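You operate a simulated robot arm through the tools that you are given. There is no shell and no other tool.

The job below is to be done with a simulated robot arm. You get a single attempt, and the scene is never put back.

## Task
Iron the blue napkin at the heat on its tag, then shut the iron down.
Fine: wait for the green light; iron back on its base first, then dial to off and red socket off.

Only the result counts: the job must be done as asked and must still hold three seconds after the hand-in. Knocking over, shifting, dropping, spilling or breaking anything else fails it. Flat cloth is picked up by pressing the open fingertips on it (5 to 10 N) and closing them slowly along it; thin cloth reads only 2 to 8 mm in the jaws.

## Robot
A 6-joint arm with a two-finger gripper, fixed in place. Base frame: the origin is at the foot of the arm, x ahead of it, y to its left, z up. Units: mm, degrees, N and s.
Its first joint turns from -166.0 to 166.0 degrees. Payload 2.45 kg.
The tool frame sits at the grasp point between the pads (the TCP): z along the fingers, y along the line on which they close. The tips reach 20 mm beyond it. The gripper opens to 140 mm. The gripper's body begins 168 mm behind the TCP.
Orientation is that of the tool frame in the base frame, as a unit quaternion [x, y, z, w]. With the fingers straight down and closing along the base's y, the tool's x points along the base's -x, its y along +y and its z along -z.

## Interface
- The arm moves only by the tool arm_command. Its argument "steps" is a list of rows, each an object (a shift or turn left out is 0, a gripper value left out holds the last) with "delta_pos": the shift along the base's x, y, z in units of 30 mm (1.0 is 30 mm), a list of three; "angular": the turn, a rotation vector about the base's x, y, z in units of 4 degrees (1.0 is 4 degrees), a list of three. In form: [{"delta_pos": [x, y, z], "angular": [wx, wy, wz]}, ...]. A call has 1 to 20 rows; each row shifts and turns the commanded pose from where the row before left it. "fingers" is the opening, from 0 (shut) to 1 (fully open), set as the call begins (left out, the last holds). A call with a number of a shift or a turn outside -1 to 1 is refused whole. Rows are played at 5 a second. More than 50 mm and 8.6 degrees between two rows, or a gripper value outside its range, and nothing of the call is played. A pose out of reach is approached as far as the arm can. The call stops where the force on the tool passes 40 N (or 10 N more than at its start, if that is more) or the arm is blocked; 0.2 s more then pass. The fingers move at their own pace (about 45 mm/s each) and stop on an object; they squeeze with about 43 N. The grip force told is the motor's: it shows also when the fingers shut on nothing. Time passes only in rows, and 0.2 s behind the last, so rows that do not move let the fingers close. The reply holds the time, the measured pose of the TCP, the force on the tool along the base axes, the opening and the grip force, in the units named above and with some noise, with the torque about the TCP (base axes, N m) and any sound that the robot's microphone picked up.
- Cameras (640 x 400 px; columns grow to the right, rows downward): "scene" is fixed at [49.5, -648.8, 1513.3]; the picture's right is [0.77, -0.64, 0.00], its down [-0.30, -0.36, -0.88] and it looks along [0.56, 0.68, -0.47] (base axes); focal length 364 px, centre (320, 200). "wrist" rides on the gripper at [78, 11, -209] in the tool frame; the picture's right is [-0.14, 0.99, 0.00], its down [-0.92, -0.13, -0.37] and it looks along [-0.37, -0.05, 0.93] (tool axes); focal length 280 px, centre (320, 200). There is no depth. A picture from a camera that has moved, and an enlarged one, comes with that camera's place and axes in the base frame and with its lens.
- capture(camera): a new picture of that camera. It takes no simulated time.
- close_up(camera, box): a new picture of the part [left, top, right, bottom] of that camera's present view, enlarged. It takes no simulated time.
- hand_in(): hands the job in; it is judged then, once.

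Places have to be worked out from the pictures, the camera data and where the tool is seen. Open the gripper and draw the arm clear of the work before you hand the job in, unless the task says otherwise.

The tools are called after "Call:" by a JSON object that holds its "api" and its "payload". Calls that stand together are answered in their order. arm_command: Moves the arm, as the interface text tells. Its arguments: {"type":"object","properties":{"steps":{"type":"array","items":{"type":"object","properties":{"delta_pos":{"type":"array","items":{"type":"number"}},"angular":{"type":"array","items":{"type":"number"}}}}},"fingers":{"type":"number"}},"required":["steps"]} The other tools are called the same way: capture (camera) takes a picture; close_up (camera, box) takes an enlarged picture of a part of a camera's view; hand_in () hands the job in.

At the start:

```text
t: 0.0
position: [791.9, -201.8, 1238.8]
tool_rot: [-0.002, 1.0, 0.001, 0.0]
ft_force: [-0.3, -1.1, 0.1]
torque: [0.01, 0.01, -0.01]
opening: 140.0
finger_force: 0.1
```

scene: 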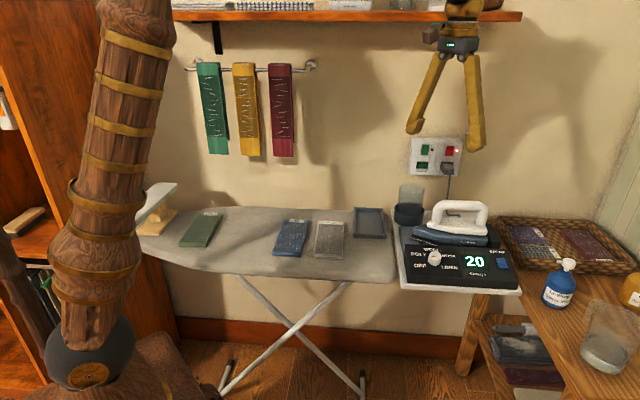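
wrist: 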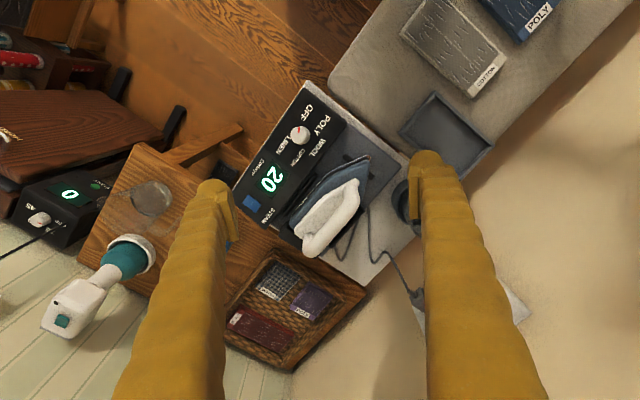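

I start by looking closely at the scene: the board with the napkins, the iron station and the sockets.

Call:
{"api": "close_up", "payload": {"camera": "scene", "box": [380, 180, 540, 300]}}

Call:
{"api": "close_up", "payload": {"camera": "scene", "box": [140, 170, 400, 300]}}

Call:
{"api": "close_up", "payload": {"camera": "scene", "box": [395, 120, 485, 190]}}

Call:
{"api": "close_up", "payload": {"camera": "wrist", "box": [200, 60, 440, 270]}}

Call:
{"api": "close_up", "payload": {"camera": "wrist", "box": [380, 0, 640, 180]}}

Call:
{"api": "close_up", "payload": {"camera": "scene", "box": [270, 205, 350, 265]}}

```text
3.33 times, centred on (460, 240) of scene
camera zoom: at [49.5, -648.8, 1513.3], right [0.77, -0.64, 0.0], down [-0.3, -0.36, -0.88], along [0.56, 0.68, -0.47], focal length 1212 px, centre (-147, 67)
```

zoom: 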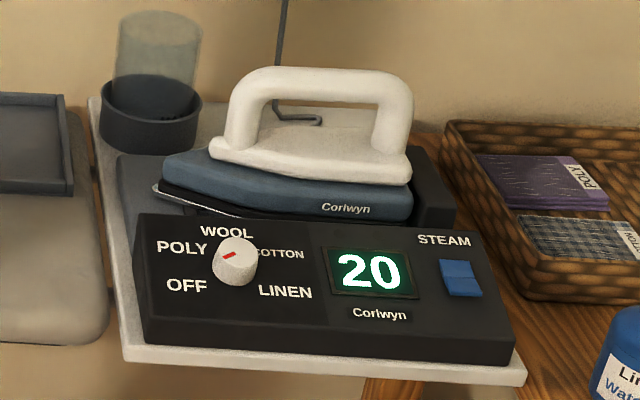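

```text
2.46 times, centred on (270, 235) of scene
camera zoom: at [49.5, -648.8, 1513.3], right [0.77, -0.64, 0.0], down [-0.3, -0.36, -0.88], along [0.56, 0.68, -0.47], focal length 895 px, centre (443, 114)
```

zoom: 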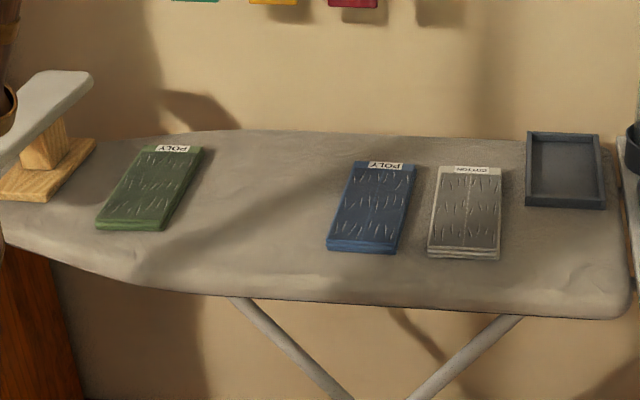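

```text
5.71 times, centred on (440, 155) of scene
camera zoom: at [49.5, -648.8, 1513.3], right [0.77, -0.64, 0.0], down [-0.3, -0.36, -0.88], along [0.56, 0.68, -0.47], focal length 2078 px, centre (-366, 457)
```

zoom: 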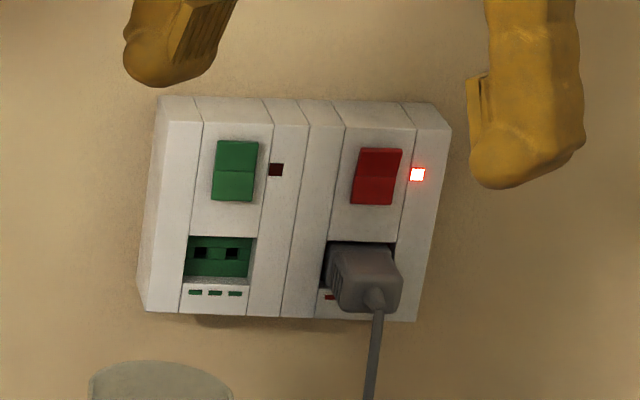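

```text
1.90 times, centred on (320, 165) of wrist
camera zoom: at [714.0, -188.7, 1448.7], right [0.14, 0.99, 0.0], down [0.92, -0.13, 0.37], along [0.37, -0.05, -0.93], focal length 534 px, centre (320, 267)
```

zoom: 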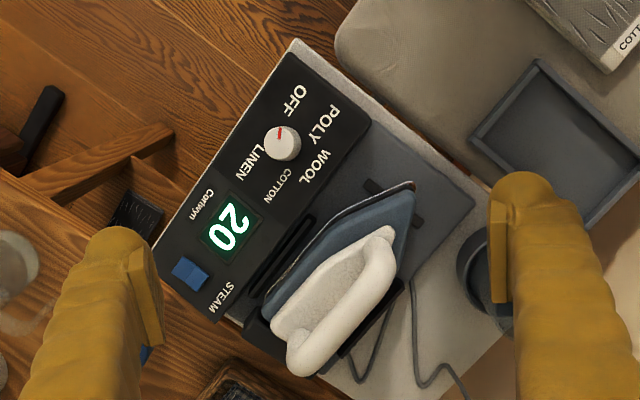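

```text
2.22 times, centred on (510, 90) of wrist
camera zoom: at [714.0, -188.7, 1448.7], right [0.14, 0.99, 0.0], down [0.92, -0.13, 0.37], along [0.37, -0.05, -0.93], focal length 623 px, centre (-102, 444)
```

zoom: 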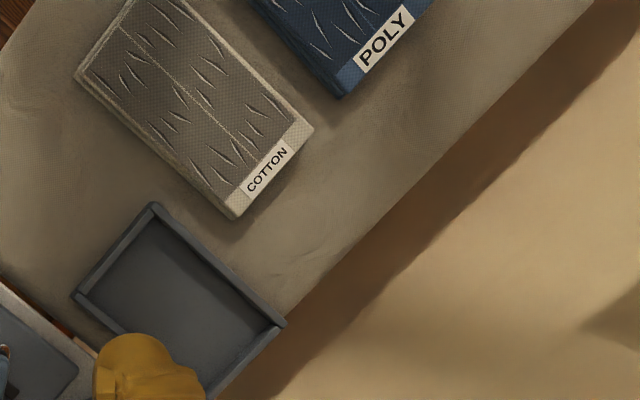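

```text
6.67 times, centred on (310, 235) of scene
camera zoom: at [49.5, -648.8, 1513.3], right [0.77, -0.64, 0.0], down [-0.3, -0.36, -0.88], along [0.56, 0.68, -0.47], focal length 2424 px, centre (387, -33)
```

zoom: 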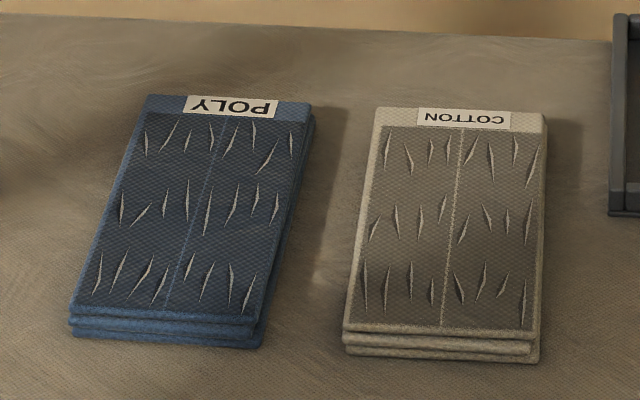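

The blue napkin's tag says POLY. The dial's knob triangulates to about (791, -235, 916), and the console runs along roughly (0.77, -0.64). I turn the tool about 40° to line up with it and come lower for a better view.

Call:
{"api": "arm_command", "payload": {"steps": [{"delta_pos": [-0.5, 0, -0.4], "angular": [0, 0, -1]}, {"delta_pos": [-0.5, 0, -0.4], "angular": [0, 0, -1]}, {"delta_pos": [-0.5, 0, -0.4], "angular": [0, 0, -1]}, {"delta_pos": [-0.5, 0, -0.4], "angular": [0, 0, -1]}, {"delta_pos": [-0.5, 0, -0.4], "angular": [0, 0, -1]}, {"delta_pos": [-0.2, 0, -0.4], "angular": [0, 0, -1]}, {"delta_pos": [0, 0, -0.4], "angular": [0, 0, -1]}, {"delta_pos": [0, 0, -0.4], "angular": [0, 0, -1]}, {"delta_pos": [0, 0, -0.4], "angular": [0, 0, -1]}, {"delta_pos": [0, 0, -0.4], "angular": [0, 0, -1]}]}}

Call:
{"api": "capture", "payload": {"camera": "wrist"}}

Call:
{"api": "capture", "payload": {"camera": "scene"}}

```text
t: 2.2
position: [711.0, -201.4, 1117.6]
tool_rot: [0.341, 0.94, 0.0, 0.0]
ft_force: [-1.0, -0.7, 1.1]
torque: [-0.01, -0.04, -0.01]
opening: 140.1
finger_force: 0.1
```

```text
taken
camera wrist: at [659.1, -141.3, 1327.8], right [0.74, 0.67, 0.0], down [0.62, -0.69, 0.37], along [0.25, -0.27, -0.93], focal length 280 px, centre (320, 200)
```

wrist: 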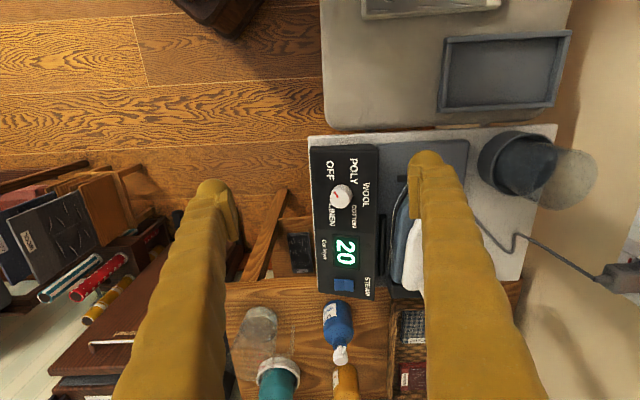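

```text
taken
```

scene: 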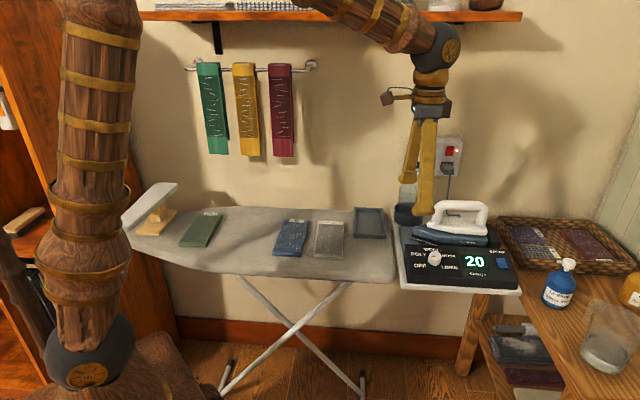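

The tray and console sit at 45° to the base axes. Now I take enlarged views of the console from both cameras to determine the panel slope and the dial pointer.

Call:
{"api": "close_up", "payload": {"camera": "wrist", "box": [290, 130, 450, 310]}}

Call:
{"api": "close_up", "payload": {"camera": "scene", "box": [395, 190, 525, 300]}}

Call:
{"api": "close_up", "payload": {"camera": "scene", "box": [405, 235, 465, 280]}}

Call:
{"api": "close_up", "payload": {"camera": "wrist", "box": [310, 150, 390, 230]}}

```text
2.22 times, centred on (370, 220) of wrist
camera zoom: at [659.1, -141.3, 1327.8], right [0.74, 0.67, 0.0], down [0.62, -0.69, 0.37], along [0.25, -0.27, -0.93], focal length 623 px, centre (209, 156)
```

zoom: 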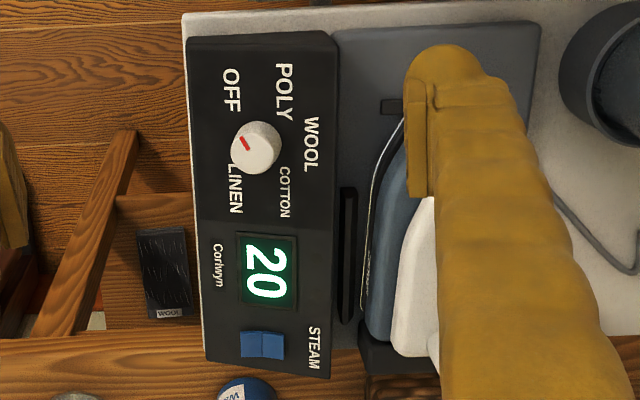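

```text
3.64 times, centred on (460, 245) of scene
camera zoom: at [49.5, -648.8, 1513.3], right [0.77, -0.64, 0.0], down [-0.3, -0.36, -0.88], along [0.56, 0.68, -0.47], focal length 1322 px, centre (-189, 36)
```

zoom: 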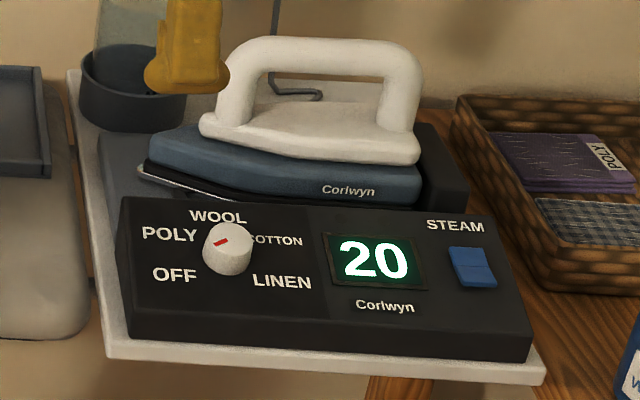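

```text
8.89 times, centred on (435, 258) of scene
camera zoom: at [49.5, -648.8, 1513.3], right [0.77, -0.64, 0.0], down [-0.3, -0.36, -0.88], along [0.56, 0.68, -0.47], focal length 3232 px, centre (-702, -311)
```

zoom: 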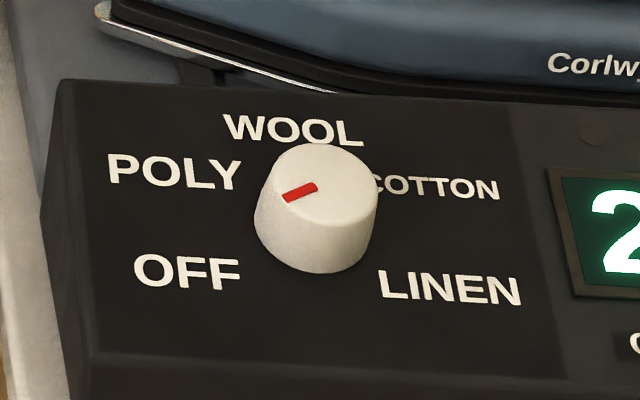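

```text
5.00 times, centred on (350, 190) of wrist
camera zoom: at [659.1, -141.3, 1327.8], right [0.74, 0.67, 0.0], down [0.62, -0.69, 0.37], along [0.25, -0.27, -0.93], focal length 1402 px, centre (170, 250)
```

zoom: 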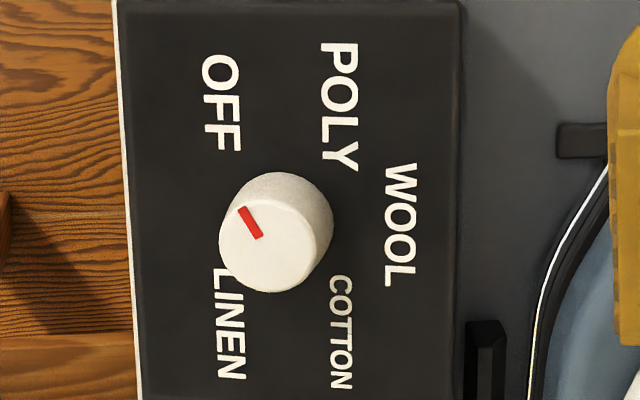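

The pointer is at OFF (front-left of the knob); POLY is about 60° clockwise seen from above, and the panel slopes toward the front. I narrow the fingers, finish the yaw alignment and hover above the knob for a closer look.

Call:
{"api": "arm_command", "payload": {"steps": [{"delta_pos": [0.4, -0.2, 0], "angular": [0, 0, -0.6]}, {"delta_pos": [0.4, -0.2, 0], "angular": [0, 0, -0.65]}, {"delta_pos": [0.5, -0.2, -0.4]}, {"delta_pos": [0.5, -0.3, -0.4]}, {"delta_pos": [0.5, -0.2, -0.6]}, {"delta_pos": [0.367, -0.087, -0.6]}, {}], "fingers": 0.5}}

Call:
{"api": "capture", "payload": {"camera": "wrist"}}

Call:
{"api": "capture", "payload": {"camera": "scene"}}

```text
t: 3.8
position: [793.3, -236.2, 1058.0]
tool_rot: [0.382, 0.924, 0.0, 0.0]
ft_force: [-0.4, -0.7, -0.5]
torque: [0.02, -0.03, 0.04]
opening: 70.0
finger_force: 0.2
```

```text
taken
camera wrist: at [745.3, -171.6, 1268.6], right [0.8, 0.6, 0.0], down [0.56, -0.74, 0.37], along [0.22, -0.29, -0.93], focal length 280 px, centre (320, 200)
```

wrist: 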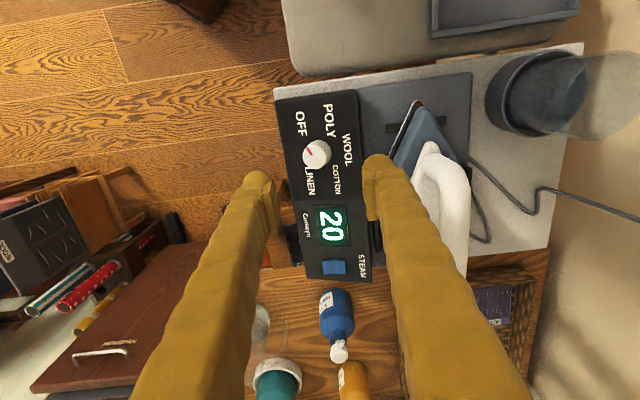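

```text
taken
```

scene: 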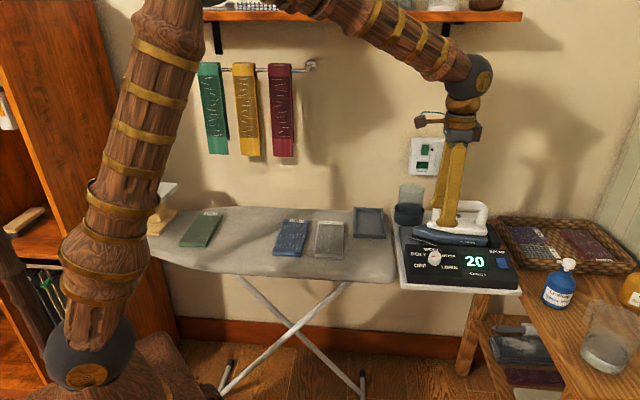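

The wrist camera now looks along the console axis. I zoom on the knob, the iron and its surroundings.

Call:
{"api": "close_up", "payload": {"camera": "wrist", "box": [270, 80, 390, 200]}}

Call:
{"api": "close_up", "payload": {"camera": "wrist", "box": [360, 40, 600, 280]}}

Call:
{"api": "close_up", "payload": {"camera": "wrist", "box": [260, 80, 380, 290]}}

```text
3.33 times, centred on (330, 140) of wrist
camera zoom: at [745.3, -171.6, 1268.6], right [0.8, 0.6, 0.0], down [0.56, -0.74, 0.37], along [0.22, -0.29, -0.93], focal length 935 px, centre (287, 400)
```

zoom: 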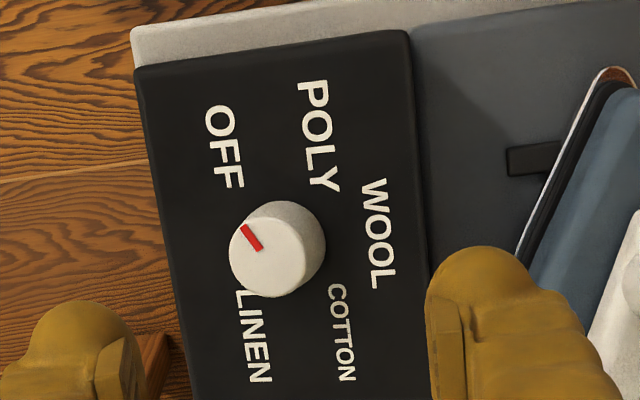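

```text
1.67 times, centred on (480, 160) of wrist
camera zoom: at [745.3, -171.6, 1268.6], right [0.8, 0.6, 0.0], down [0.56, -0.74, 0.37], along [0.22, -0.29, -0.93], focal length 467 px, centre (53, 267)
```

zoom: 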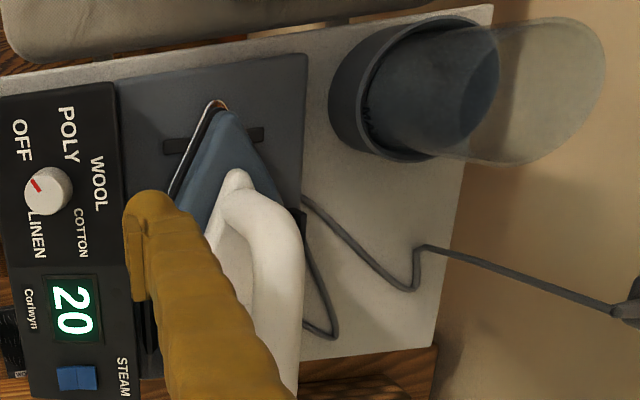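

```text
1.90 times, centred on (320, 185) of wrist
camera zoom: at [745.3, -171.6, 1268.6], right [0.8, 0.6, 0.0], down [0.56, -0.74, 0.37], along [0.22, -0.29, -0.93], focal length 534 px, centre (320, 229)
```

zoom: 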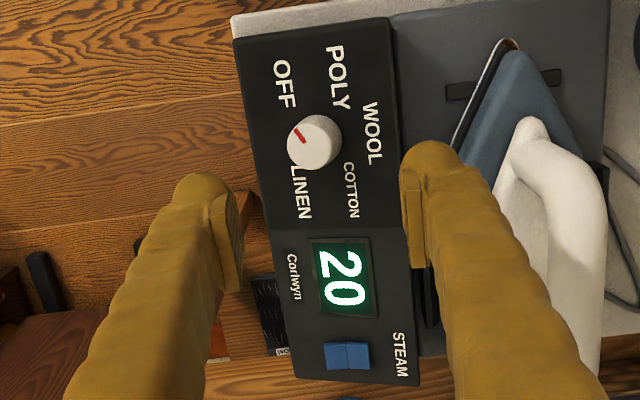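

The knob top is near s=727, t=388, z≈918 (in the console's own 45° axes) with the panel tilted about 18°. I tilt the tool to the panel's normal and hover some 40 mm above the knob.

Call:
{"api": "arm_command", "payload": {"steps": [{"delta_pos": [-0.0933, -0.0793, -0.68], "angular": [0.636, -0.636, 0]}, {"delta_pos": [-0.0933, -0.0793, -0.68], "angular": [0.636, -0.636, 0]}, {"delta_pos": [-0.0933, -0.0793, -0.68], "angular": [0.636, -0.636, 0]}, {"delta_pos": [-0.0933, -0.0793, -0.68], "angular": [0.636, -0.636, 0]}, {"delta_pos": [-0.0933, -0.0793, -0.68], "angular": [0.636, -0.636, 0]}, {}], "fingers": 0.5}}

Call:
{"api": "capture", "payload": {"camera": "wrist"}}

Call:
{"api": "close_up", "payload": {"camera": "scene", "box": [395, 190, 525, 300]}}

```text
t: 5.2
position: [778.7, -248.8, 957.7]
tool_rot: [0.378, 0.913, 0.144, 0.06]
ft_force: [-0.5, 0.0, 0.3]
torque: [-0.01, 0.01, 0.0]
opening: 70.1
finger_force: 0.1
```

```text
taken
camera wrist: at [685.3, -231.0, 1160.4], right [0.76, 0.57, 0.31], down [0.49, -0.82, 0.31], along [0.43, -0.09, -0.9], focal length 280 px, centre (320, 200)
```

wrist: 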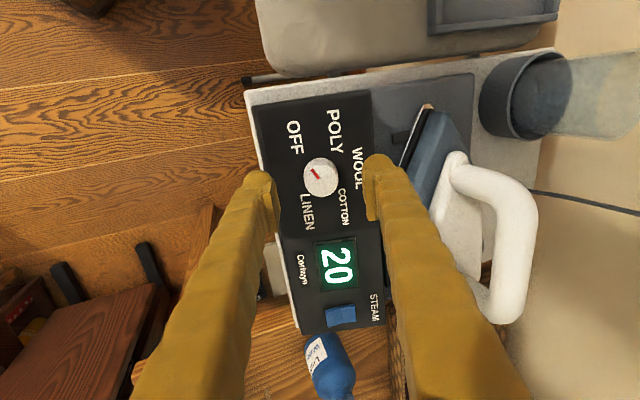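

```text
3.64 times, centred on (460, 245) of scene
camera zoom: at [49.5, -648.8, 1513.3], right [0.77, -0.64, 0.0], down [-0.3, -0.36, -0.88], along [0.56, 0.68, -0.47], focal length 1322 px, centre (-189, 36)
```

zoom: 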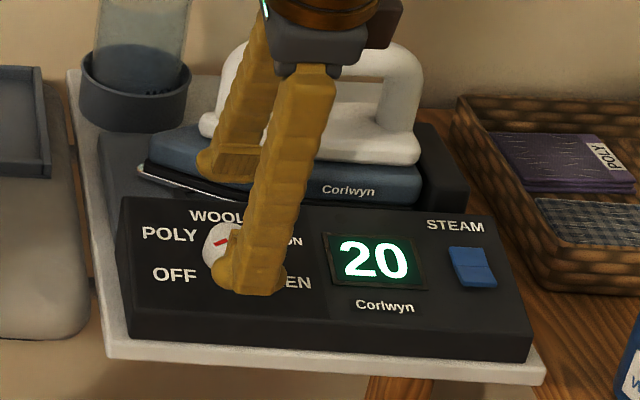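

I zoom in on the knob between the fingers to check the alignment along the tool axis.

Call:
{"api": "close_up", "payload": {"camera": "wrist", "box": [250, 90, 400, 240]}}

```text
2.67 times, centred on (325, 165) of wrist
camera zoom: at [685.3, -231.0, 1160.4], right [0.76, 0.57, 0.31], down [0.49, -0.82, 0.31], along [0.43, -0.09, -0.9], focal length 748 px, centre (307, 293)
```

zoom: 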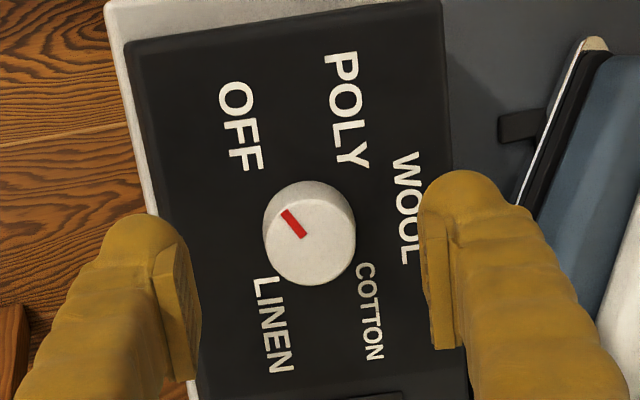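

The axis looks well aligned (the knob is about 1 mm off center). I descend 20 mm along the tool axis and re-measure the knob to get its depth.

Call:
{"api": "arm_command", "payload": {"steps": [{"delta_pos": [0.085, 0.085, -0.317]}, {"delta_pos": [0.085, 0.085, -0.317]}, {}], "fingers": 0.5}}

Call:
{"api": "close_up", "payload": {"camera": "wrist", "box": [250, 90, 400, 240]}}

Call:
{"api": "close_up", "payload": {"camera": "scene", "box": [405, 225, 475, 280]}}

```text
t: 6.0
position: [783.6, -242.9, 938.3]
tool_rot: [0.379, 0.912, 0.144, 0.06]
ft_force: [-0.1, -0.1, 0.3]
torque: [-0.01, 0.01, -0.01]
opening: 70.2
finger_force: 0.1
```

```text
2.67 times, centred on (325, 165) of wrist
camera zoom: at [690.0, -224.8, 1141.3], right [0.76, 0.57, 0.31], down [0.49, -0.82, 0.31], along [0.43, -0.09, -0.9], focal length 748 px, centre (307, 293)
```

zoom: 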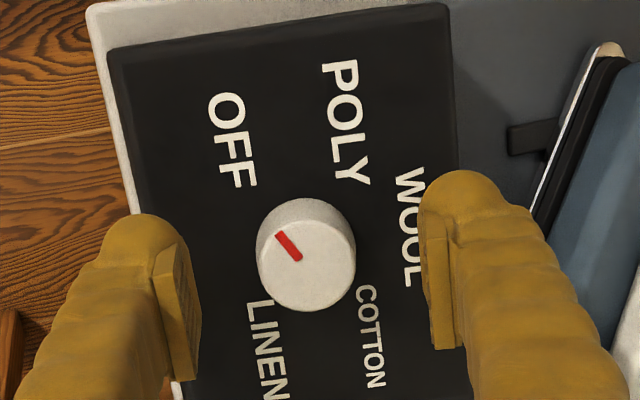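

```text
7.27 times, centred on (440, 252) of scene
camera zoom: at [49.5, -648.8, 1513.3], right [0.77, -0.64, 0.0], down [-0.3, -0.36, -0.88], along [0.56, 0.68, -0.47], focal length 2644 px, centre (-553, -182)
```

zoom: 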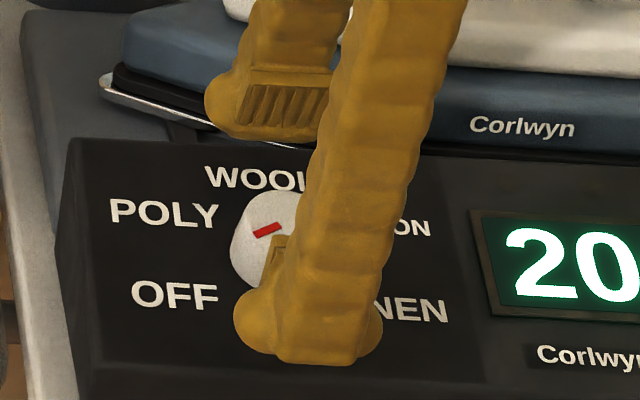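

The knob's top works out to (s 726, t 388, z 924.5), 15 mm beyond the TCP. I descend 10 mm more along the tool axis (with a 1 mm centering shift), and then close the fingers on the knob.

Call:
{"api": "arm_command", "payload": {"steps": [{"delta_pos": [0.048, 0.048, -0.153]}, {"delta_pos": [0.047, 0.047, -0.154]}, {}], "fingers": 0.4}}

Call:
{"api": "close_up", "payload": {"camera": "wrist", "box": [240, 90, 400, 250]}}

Call:
{"api": "close_up", "payload": {"camera": "scene", "box": [405, 225, 475, 280]}}

```text
t: 6.8
position: [786.5, -240.3, 930.5]
tool_rot: [0.378, 0.913, 0.144, 0.059]
ft_force: [0.1, 0.1, -0.7]
torque: [-0.02, -0.02, -0.02]
opening: 56.2
finger_force: 0.1
```

```text
2.50 times, centred on (320, 170) of wrist
camera zoom: at [692.2, -222.3, 1132.0], right [0.76, 0.57, 0.3], down [0.49, -0.82, 0.31], along [0.43, -0.09, -0.9], focal length 701 px, centre (320, 275)
```

zoom: 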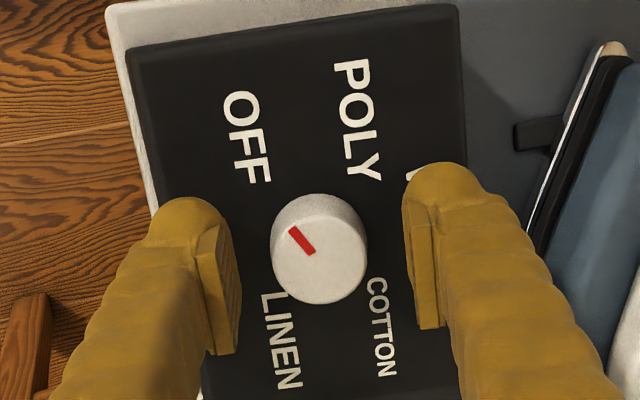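

```text
7.27 times, centred on (440, 252) of scene
camera zoom: at [49.5, -648.8, 1513.3], right [0.77, -0.64, 0.0], down [-0.3, -0.36, -0.88], along [0.56, 0.68, -0.47], focal length 2644 px, centre (-553, -182)
```

zoom: 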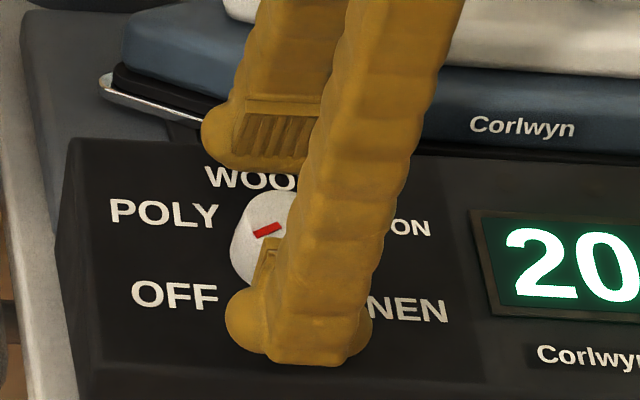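

The knob is centered between the fingers with 15 mm overlap. I close the fingers on it.

Call:
{"api": "arm_command", "payload": {"steps": [{}, {}, {}, {}], "fingers": 0.15}}

Call:
{"api": "close_up", "payload": {"camera": "wrist", "box": [240, 90, 400, 250]}}

```text
t: 7.8
position: [786.0, -241.8, 927.9]
tool_rot: [0.378, 0.913, 0.143, 0.059]
ft_force: [-6.2, -6.7, -3.2]
torque: [-0.17, 0.11, -0.02]
opening: 30.1
finger_force: 45.2
```

```text
2.50 times, centred on (320, 170) of wrist
camera zoom: at [692.0, -222.5, 1131.9], right [0.76, 0.57, 0.3], down [0.49, -0.82, 0.31], along [0.43, -0.09, -0.9], focal length 701 px, centre (320, 275)
```

zoom: 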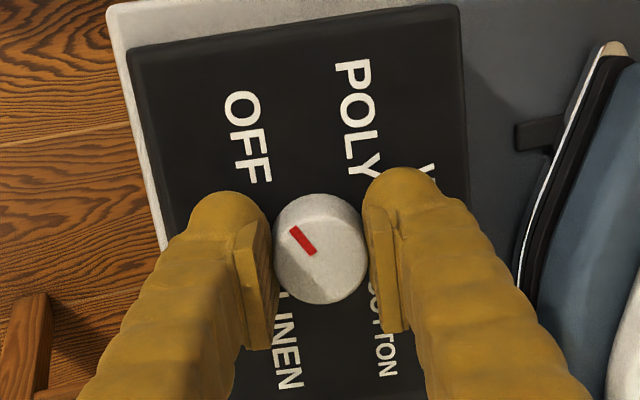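

Gripped (30 mm, 45 N). The pointer measures 208.7° against 210° for OFF, so POLY at 150° needs a 60° clockwise turn; I rotate about the panel's normal.

Call:
{"api": "arm_command", "payload": {"steps": [{"angular": [0.2185, 0.2185, -0.951]}, {"angular": [0.2185, 0.2185, -0.951]}, {"angular": [0.2185, 0.2185, -0.951]}, {"angular": [0.2185, 0.2185, -0.951]}, {"angular": [0.2185, 0.2185, -0.951]}, {"angular": [0.2185, 0.2185, -0.951]}, {"angular": [0.2185, 0.2185, -0.951]}, {"angular": [0.2185, 0.2185, -0.951]}, {"angular": [0.2185, 0.2185, -0.951]}, {"angular": [0.2185, 0.2185, -0.951]}, {"angular": [0.2185, 0.2185, -0.951]}, {"angular": [0.2185, 0.2185, -0.951]}, {"angular": [0.2185, 0.2185, -0.951]}, {"angular": [0.2185, 0.2185, -0.951]}, {"angular": [0.2185, 0.2185, -0.951]}], "fingers": 0.15}}

Call:
{"api": "close_up", "payload": {"camera": "wrist", "box": [240, 90, 400, 250]}}

Call:
{"api": "close_up", "payload": {"camera": "scene", "box": [395, 190, 525, 300]}}

```text
t: 11.1
position: [785.7, -241.2, 929.5]
tool_rot: [0.782, 0.603, 0.155, -0.02]
ft_force: [4.0, 0.2, -4.1]
torque: [0.04, -0.06, -0.02]
opening: 30.1
finger_force: 45.0
stopped in row 15: the force on the tool passed its limit at 41 N (the readings are from after the stop); the commanded pose is now the measured one
```

```text
2.50 times, centred on (320, 170) of wrist
camera zoom: at [768.5, -214.5, 1151.5], right [0.91, -0.4, 0.12], down [-0.41, -0.91, 0.09], along [0.07, -0.13, -0.99], focal length 701 px, centre (320, 275)
```

zoom: 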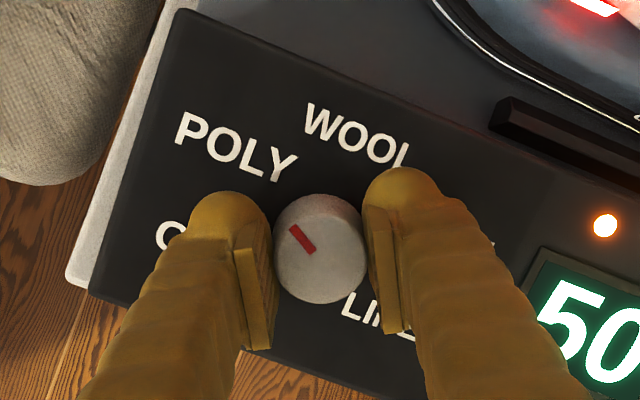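

```text
3.64 times, centred on (460, 245) of scene
camera zoom: at [49.5, -648.8, 1513.3], right [0.77, -0.64, 0.0], down [-0.3, -0.36, -0.88], along [0.56, 0.68, -0.47], focal length 1322 px, centre (-189, 36)
```

zoom: 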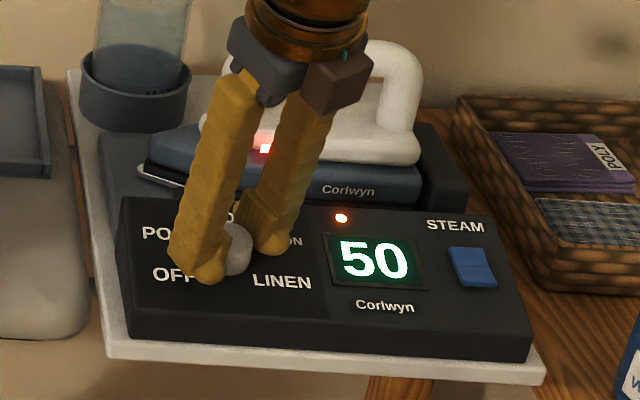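

The turn worked: the display rises (50), an amber lamp and the iron's red lamp are lit, and the pointer lines up with POLY. I release the knob and back off along the knob axis.

Call:
{"api": "arm_command", "payload": {"steps": [{}, {}, {}], "fingers": 0.42}}

Call:
{"api": "arm_command", "payload": {"steps": [{"delta_pos": [-0.15, -0.15, 0.65]}, {"delta_pos": [-0.2, -0.2, 0.9]}, {"delta_pos": [-0.2, -0.2, 0.9]}, {"delta_pos": [-0.2, -0.2, 0.9]}], "fingers": 0.42}}

Call:
{"api": "close_up", "payload": {"camera": "scene", "box": [395, 190, 525, 300]}}

Call:
{"api": "capture", "payload": {"camera": "wrist"}}

```text
t: 11.9
position: [785.7, -241.0, 930.3]
tool_rot: [0.783, 0.603, 0.154, -0.019]
ft_force: [0.2, 0.3, 0.1]
torque: [0.01, 0.04, 0.0]
opening: 58.8
finger_force: 0.0
```

```text
t: 12.9
position: [764.3, -263.1, 1030.3]
tool_rot: [0.782, 0.603, 0.154, -0.02]
ft_force: [0.0, 0.4, -0.7]
torque: [0.04, 0.01, 0.01]
opening: 58.9
finger_force: 0.0
```

```text
3.64 times, centred on (460, 245) of scene
camera zoom: at [49.5, -648.8, 1513.3], right [0.77, -0.64, 0.0], down [-0.3, -0.36, -0.88], along [0.56, 0.68, -0.47], focal length 1322 px, centre (-189, 36)
```

zoom: 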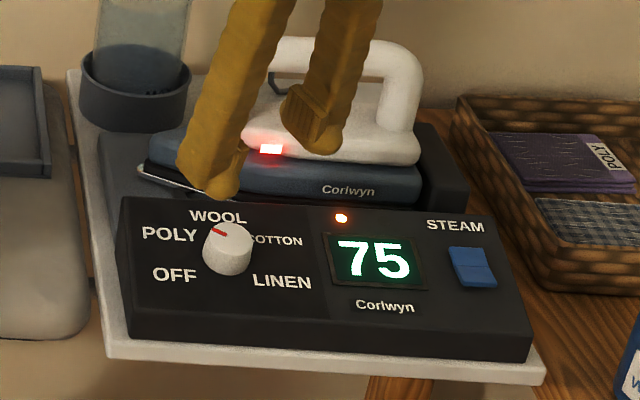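

```text
taken
camera wrist: at [745.9, -236.7, 1253.0], right [0.91, -0.4, 0.12], down [-0.41, -0.91, 0.09], along [0.07, -0.13, -0.99], focal length 280 px, centre (320, 200)
```

wrist: 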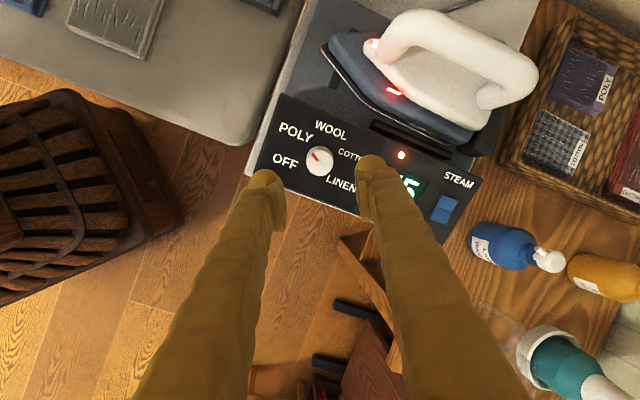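

The pointer is set to POLY and temperature is climbing. While it heats I rotate the tool back upright, aligned with the console, and rise to a viewpoint near the iron.

Call:
{"api": "arm_command", "payload": {"steps": [{"delta_pos": [0, 0, 0.27], "angular": [-0.2175, -0.2175, 0.946]}, {"delta_pos": [0, 0, 0.27], "angular": [-0.2175, -0.2175, 0.946]}, {"delta_pos": [0, 0, 0.27], "angular": [-0.2175, -0.2175, 0.946]}, {"delta_pos": [0, 0, 0.27], "angular": [-0.2175, -0.2175, 0.946]}, {"delta_pos": [0, 0, 0.27], "angular": [-0.2175, -0.2175, 0.946]}, {"delta_pos": [0, 0, 0.27], "angular": [-0.2175, -0.2175, 0.946]}, {"delta_pos": [0, 0, 0.27], "angular": [-0.2175, -0.2175, 0.946]}, {"delta_pos": [0, 0, 0.27], "angular": [-0.2175, -0.2175, 0.946]}, {"delta_pos": [0, 0, 0.27], "angular": [-0.2175, -0.2175, 0.946]}, {"delta_pos": [0, 0, 0.27], "angular": [-0.2175, -0.2175, 0.946]}, {"delta_pos": [0, 0, 0.27], "angular": [-0.2175, -0.2175, 0.946]}, {"delta_pos": [0, 0, 0.27], "angular": [-0.2175, -0.2175, 0.946]}, {"delta_pos": [0, 0, 0.27], "angular": [-0.2175, -0.2175, 0.946]}, {"delta_pos": [0, 0, 0.27], "angular": [-0.2175, -0.2175, 0.946]}, {"delta_pos": [0, 0, 0.27], "angular": [-0.2175, -0.2175, 0.946]}, {"delta_pos": [0.8, 0.28, 0], "angular": [-0.636, 0.636, 0]}, {"delta_pos": [0.8, 0.28, 0], "angular": [-0.636, 0.636, 0]}, {"delta_pos": [0.8, 0.28, 0], "angular": [-0.636, 0.636, 0]}, {"delta_pos": [0.8, 0.28, 0], "angular": [-0.636, 0.636, 0]}, {"delta_pos": [0.8, 0.28, 0], "angular": [-0.636, 0.636, 0]}], "fingers": 0.6}}

Call:
{"api": "capture", "payload": {"camera": "wrist"}}

Call:
{"api": "close_up", "payload": {"camera": "scene", "box": [395, 190, 525, 300]}}

```text
t: 17.1
position: [883.1, -222.7, 1153.6]
tool_rot: [0.385, 0.923, 0.001, 0.002]
ft_force: [-0.1, 0.2, 0.2]
torque: [0.01, -0.04, 0.02]
opening: 83.6
finger_force: 0.0
```

```text
taken
camera wrist: at [835.5, -156.6, 1363.2], right [0.8, 0.6, 0.0], down [0.56, -0.74, 0.37], along [0.22, -0.3, -0.93], focal length 280 px, centre (320, 200)
```

wrist: 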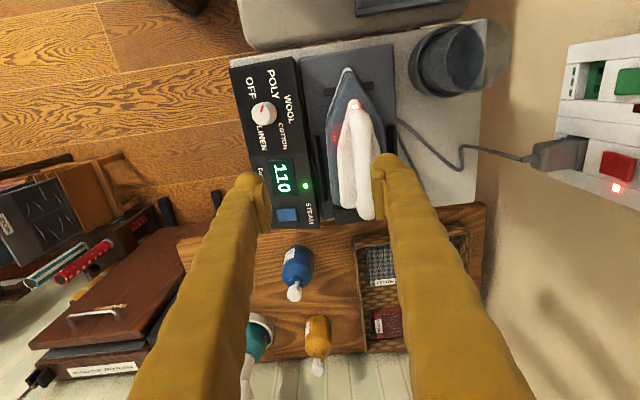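

```text
3.64 times, centred on (460, 245) of scene
camera zoom: at [49.5, -648.8, 1513.3], right [0.77, -0.64, 0.0], down [-0.3, -0.36, -0.88], along [0.56, 0.68, -0.47], focal length 1322 px, centre (-189, 36)
```

zoom: 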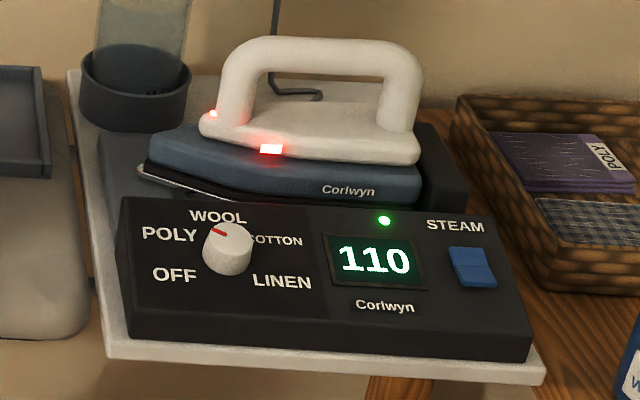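

The green light is on and the display reads 110. Now I study the iron and handle from above to plan the grasp.

Call:
{"api": "close_up", "payload": {"camera": "wrist", "box": [290, 40, 450, 240]}}

Call:
{"api": "close_up", "payload": {"camera": "scene", "box": [405, 190, 505, 260]}}

Call:
{"api": "close_up", "payload": {"camera": "wrist", "box": [520, 20, 640, 220]}}

```text
2.00 times, centred on (370, 140) of wrist
camera zoom: at [835.5, -156.6, 1363.2], right [0.8, 0.6, 0.0], down [0.56, -0.74, 0.37], along [0.22, -0.3, -0.93], focal length 561 px, centre (220, 320)
```

zoom: 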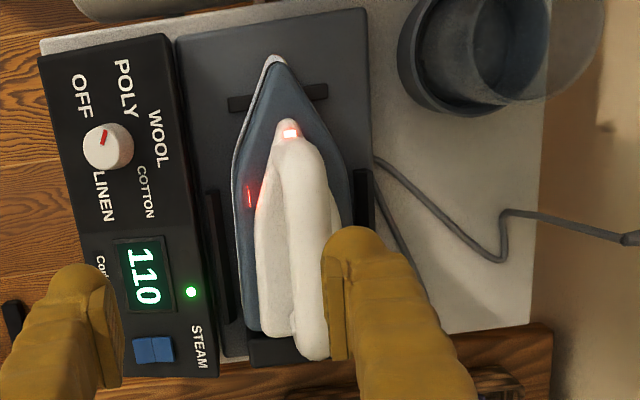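

```text
5.71 times, centred on (455, 225) of scene
camera zoom: at [49.5, -648.8, 1513.3], right [0.77, -0.64, 0.0], down [-0.3, -0.36, -0.88], along [0.56, 0.68, -0.47], focal length 2078 px, centre (-451, 57)
```

zoom: 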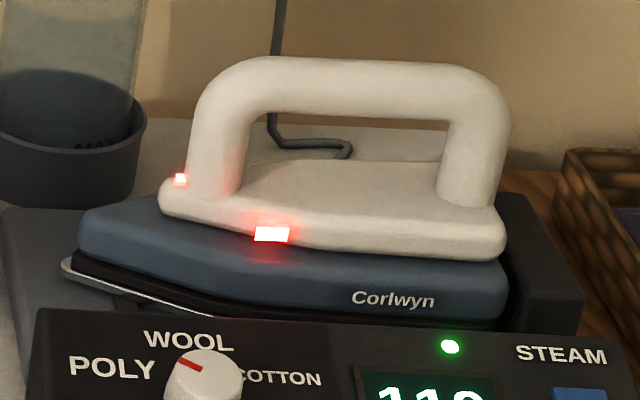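

```text
2.00 times, centred on (580, 120) of wrist
camera zoom: at [835.5, -156.6, 1363.2], right [0.8, 0.6, 0.0], down [0.56, -0.74, 0.37], along [0.22, -0.3, -0.93], focal length 561 px, centre (-200, 360)
```

zoom: 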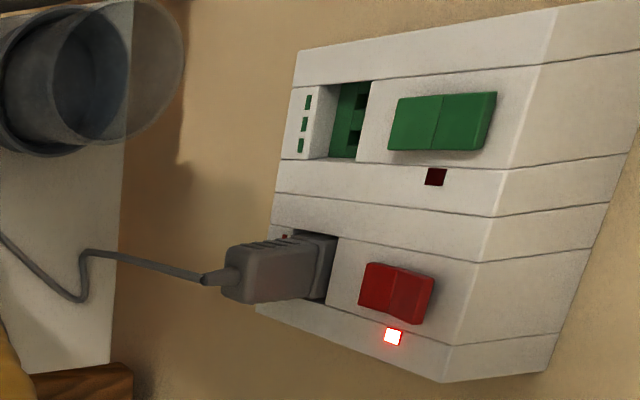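

The handle bar lies along the s axis at about (s 804, t 522, z 1010), level, with the iron's nose toward the board. Before taking it I survey the blue napkin (estimated at s 280–364, t 416–594) from above for position and height.

Call:
{"api": "arm_command", "payload": {"steps": [{"delta_pos": [-0.829, 0.978, -0.1]}, {"delta_pos": [-0.829, 0.978, -0.1]}, {"delta_pos": [-0.829, 0.978, -0.1]}, {"delta_pos": [-0.829, 0.978, -0.1]}, {"delta_pos": [-0.829, 0.978, -0.1]}, {"delta_pos": [-0.829, 0.978, -0.1]}, {"delta_pos": [-0.829, 0.978, -0.1]}, {"delta_pos": [-0.829, 0.978, -0.1]}, {"delta_pos": [-0.829, 0.978, -0.1]}, {"delta_pos": [-0.829, 0.978, -0.1]}, {"delta_pos": [-0.829, 0.978, -0.1]}, {"delta_pos": [-0.829, 0.978, -0.1]}], "fingers": 0.6}}

Call:
{"api": "capture", "payload": {"camera": "wrist"}}

Call:
{"api": "close_up", "payload": {"camera": "scene", "box": [220, 180, 420, 300]}}

```text
t: 19.7
position: [583.6, 129.6, 1115.1]
tool_rot: [0.384, 0.923, 0.001, 0.001]
ft_force: [0.1, 0.0, 0.7]
torque: [0.01, 0.06, -0.01]
opening: 83.9
finger_force: 0.2
```

```text
taken
camera wrist: at [536.3, 194.0, 1324.3], right [0.8, 0.6, 0.0], down [0.56, -0.74, 0.37], along [0.22, -0.29, -0.93], focal length 280 px, centre (320, 200)
```

wrist: 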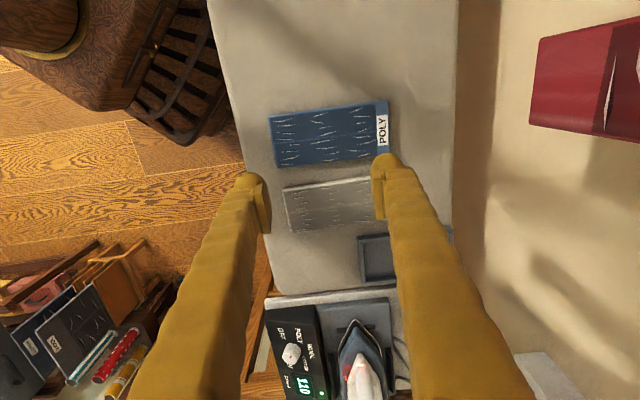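

```text
3.20 times, centred on (320, 240) of scene
camera zoom: at [49.5, -648.8, 1513.3], right [0.77, -0.64, 0.0], down [-0.3, -0.36, -0.88], along [0.56, 0.68, -0.47], focal length 1164 px, centre (320, 72)
```

zoom: 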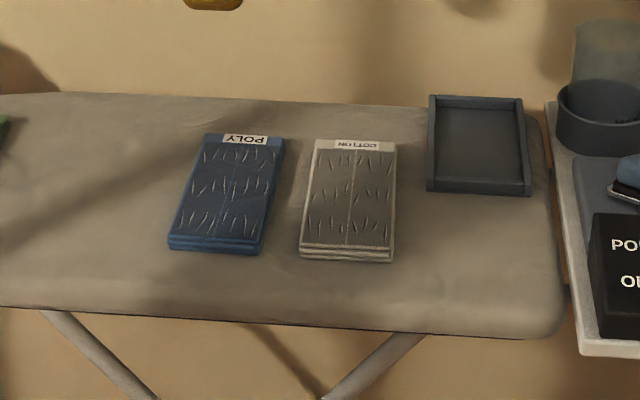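

The blue napkin's top is at z≈875, spanning s 274–354, t 432–617; the grey one begins at s≈388, so the iron's heel has to stay in the gap. Now I return above the iron's handle.

Call:
{"api": "arm_command", "payload": {"steps": [{"delta_pos": [0.906, -0.842, 0], "angular": [0, 0, 0.05]}, {"delta_pos": [0.906, -0.842, 0]}, {"delta_pos": [0.906, -0.842, 0]}, {"delta_pos": [0.906, -0.842, 0]}, {"delta_pos": [0.906, -0.842, 0]}, {"delta_pos": [0.906, -0.842, 0]}, {"delta_pos": [0.906, -0.842, 0]}, {"delta_pos": [0.906, -0.842, 0]}, {"delta_pos": [0.906, -0.842, 0]}, {"delta_pos": [0.906, -0.842, 0]}, {"delta_pos": [0.906, -0.842, 0]}, {"delta_pos": [0.906, -0.842, 0]}, {"delta_pos": [0.906, -0.842, 0]}, {}], "fingers": 0.6}}

Call:
{"api": "capture", "payload": {"camera": "wrist"}}

Call:
{"api": "close_up", "payload": {"camera": "scene", "box": [395, 150, 535, 270]}}

```text
t: 22.7
position: [939.7, -199.7, 1116.8]
tool_rot: [0.383, 0.924, 0.0, 0.001]
ft_force: [0.5, -0.1, -0.4]
torque: [-0.01, -0.01, 0.03]
opening: 83.9
finger_force: 0.0
```

```text
taken
camera wrist: at [891.1, -134.6, 1326.1], right [0.8, 0.6, 0.0], down [0.56, -0.74, 0.37], along [0.23, -0.29, -0.93], focal length 280 px, centre (320, 200)
```

wrist: 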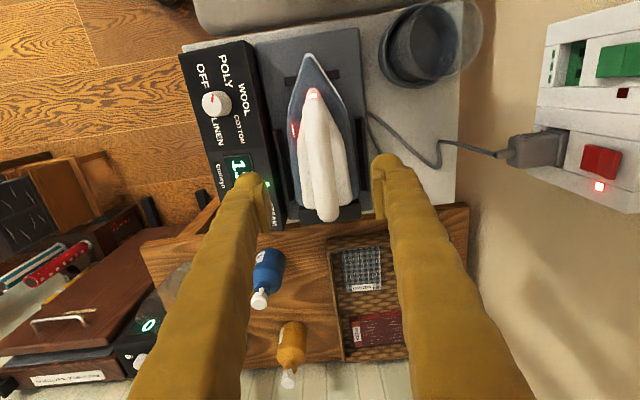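

```text
3.33 times, centred on (465, 210) of scene
camera zoom: at [49.5, -648.8, 1513.3], right [0.77, -0.64, 0.0], down [-0.3, -0.36, -0.88], along [0.56, 0.68, -0.47], focal length 1212 px, centre (-163, 167)
```

zoom: 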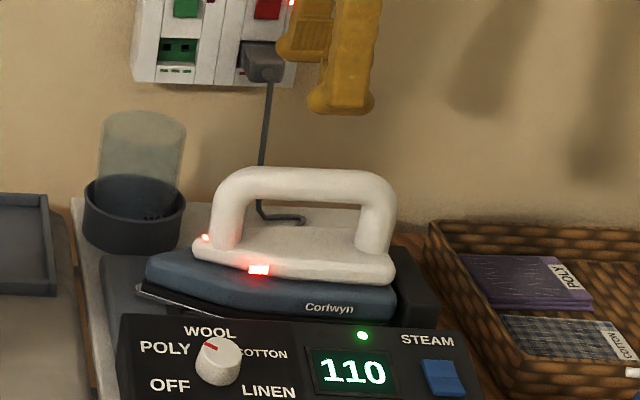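

I enlarge the wrist view to fine-tune the handle's centerline under the gripper.

Call:
{"api": "close_up", "payload": {"camera": "wrist", "box": [250, 40, 410, 240]}}

```text
2.00 times, centred on (330, 140) of wrist
camera zoom: at [891.1, -134.6, 1326.1], right [0.8, 0.6, 0.0], down [0.56, -0.74, 0.37], along [0.23, -0.29, -0.93], focal length 561 px, centre (300, 320)
```

zoom: 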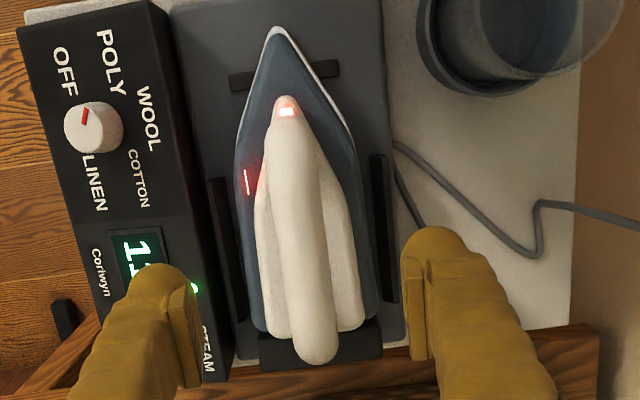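

The bar axis is at t≈526, s center ≈806. I descend to the bar (TCP z≈1012) and check before closing.

Call:
{"api": "arm_command", "payload": {"steps": [{"delta_pos": [0.02, 0.02, -0.7]}, {"delta_pos": [0.02, 0.02, -0.7]}, {"delta_pos": [0.02, 0.02, -0.7]}, {"delta_pos": [0, 0, -0.7]}, {"delta_pos": [0, 0, -0.7]}, {}], "fingers": 0.5}}

Call:
{"api": "close_up", "payload": {"camera": "wrist", "box": [220, 60, 420, 260]}}

Call:
{"api": "close_up", "payload": {"camera": "scene", "box": [405, 180, 505, 260]}}

```text
t: 24.1
position: [941.0, -197.2, 1009.9]
tool_rot: [0.383, 0.924, 0.0, 0.001]
ft_force: [0.5, 0.8, -0.1]
torque: [-0.02, -0.03, -0.01]
opening: 70.1
finger_force: 0.1
```

```text
2.00 times, centred on (320, 160) of wrist
camera zoom: at [892.6, -132.7, 1218.8], right [0.8, 0.6, 0.0], down [0.56, -0.74, 0.37], along [0.23, -0.29, -0.93], focal length 561 px, centre (320, 280)
```

zoom: 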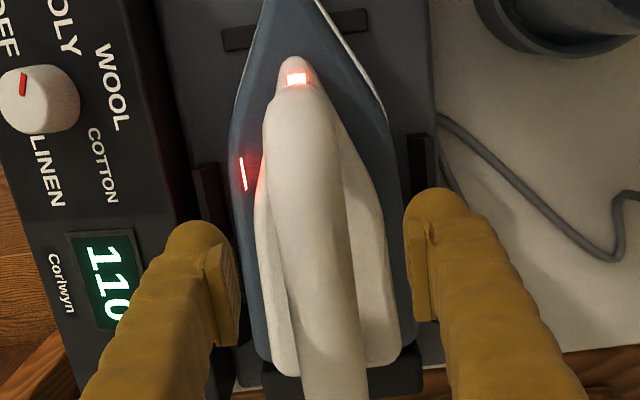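

```text
5.00 times, centred on (455, 220) of scene
camera zoom: at [49.5, -648.8, 1513.3], right [0.77, -0.64, 0.0], down [-0.3, -0.36, -0.88], along [0.56, 0.68, -0.47], focal length 1818 px, centre (-355, 100)
```

zoom: 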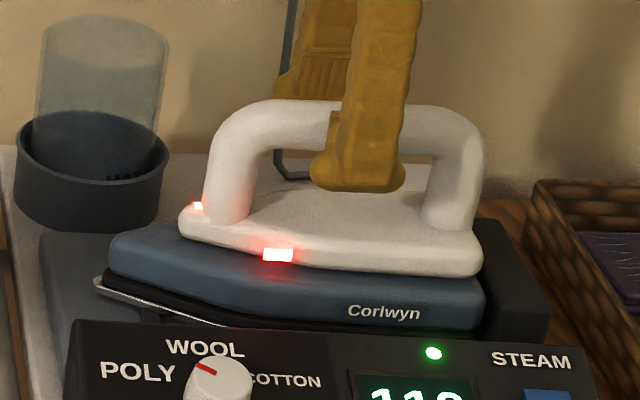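

The bar is centered between the pads, with tips just under the bar. I close the grip.

Call:
{"api": "arm_command", "payload": {"steps": [{}, {}, {}, {}, {}], "fingers": 0.05}}

Call:
{"api": "close_up", "payload": {"camera": "wrist", "box": [220, 60, 420, 260]}}

Call:
{"api": "close_up", "payload": {"camera": "scene", "box": [405, 180, 505, 260]}}

```text
t: 25.3
position: [941.4, -197.7, 1010.3]
tool_rot: [0.383, 0.924, 0.001, 0.001]
ft_force: [-0.6, -3.5, -0.6]
torque: [0.01, 0.01, -0.01]
opening: 26.2
finger_force: 42.9
```

```text
2.00 times, centred on (320, 160) of wrist
camera zoom: at [892.5, -132.8, 1219.0], right [0.8, 0.6, 0.0], down [0.56, -0.74, 0.37], along [0.23, -0.29, -0.93], focal length 561 px, centre (320, 280)
```

zoom: 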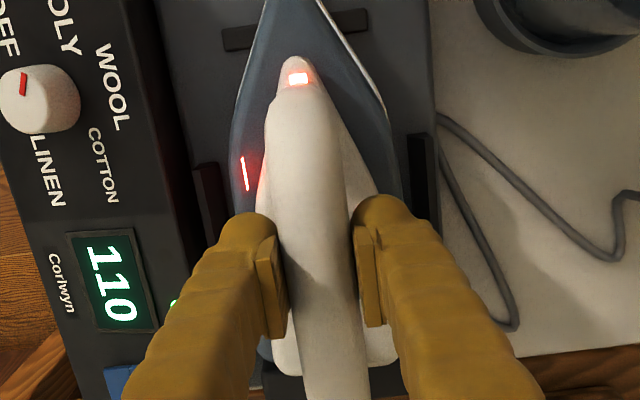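

```text
5.00 times, centred on (455, 220) of scene
camera zoom: at [49.5, -648.8, 1513.3], right [0.77, -0.64, 0.0], down [-0.3, -0.36, -0.88], along [0.56, 0.68, -0.47], focal length 1818 px, centre (-355, 100)
```

zoom: 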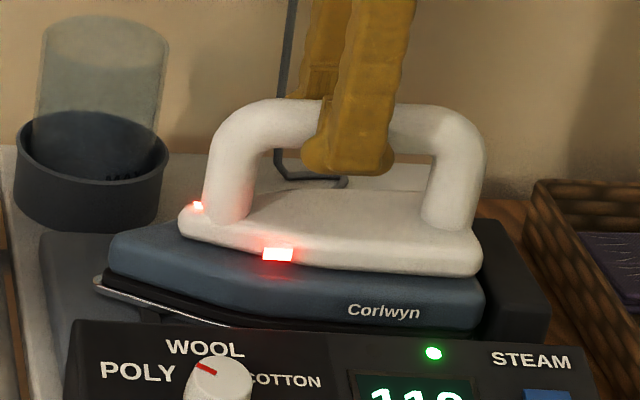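

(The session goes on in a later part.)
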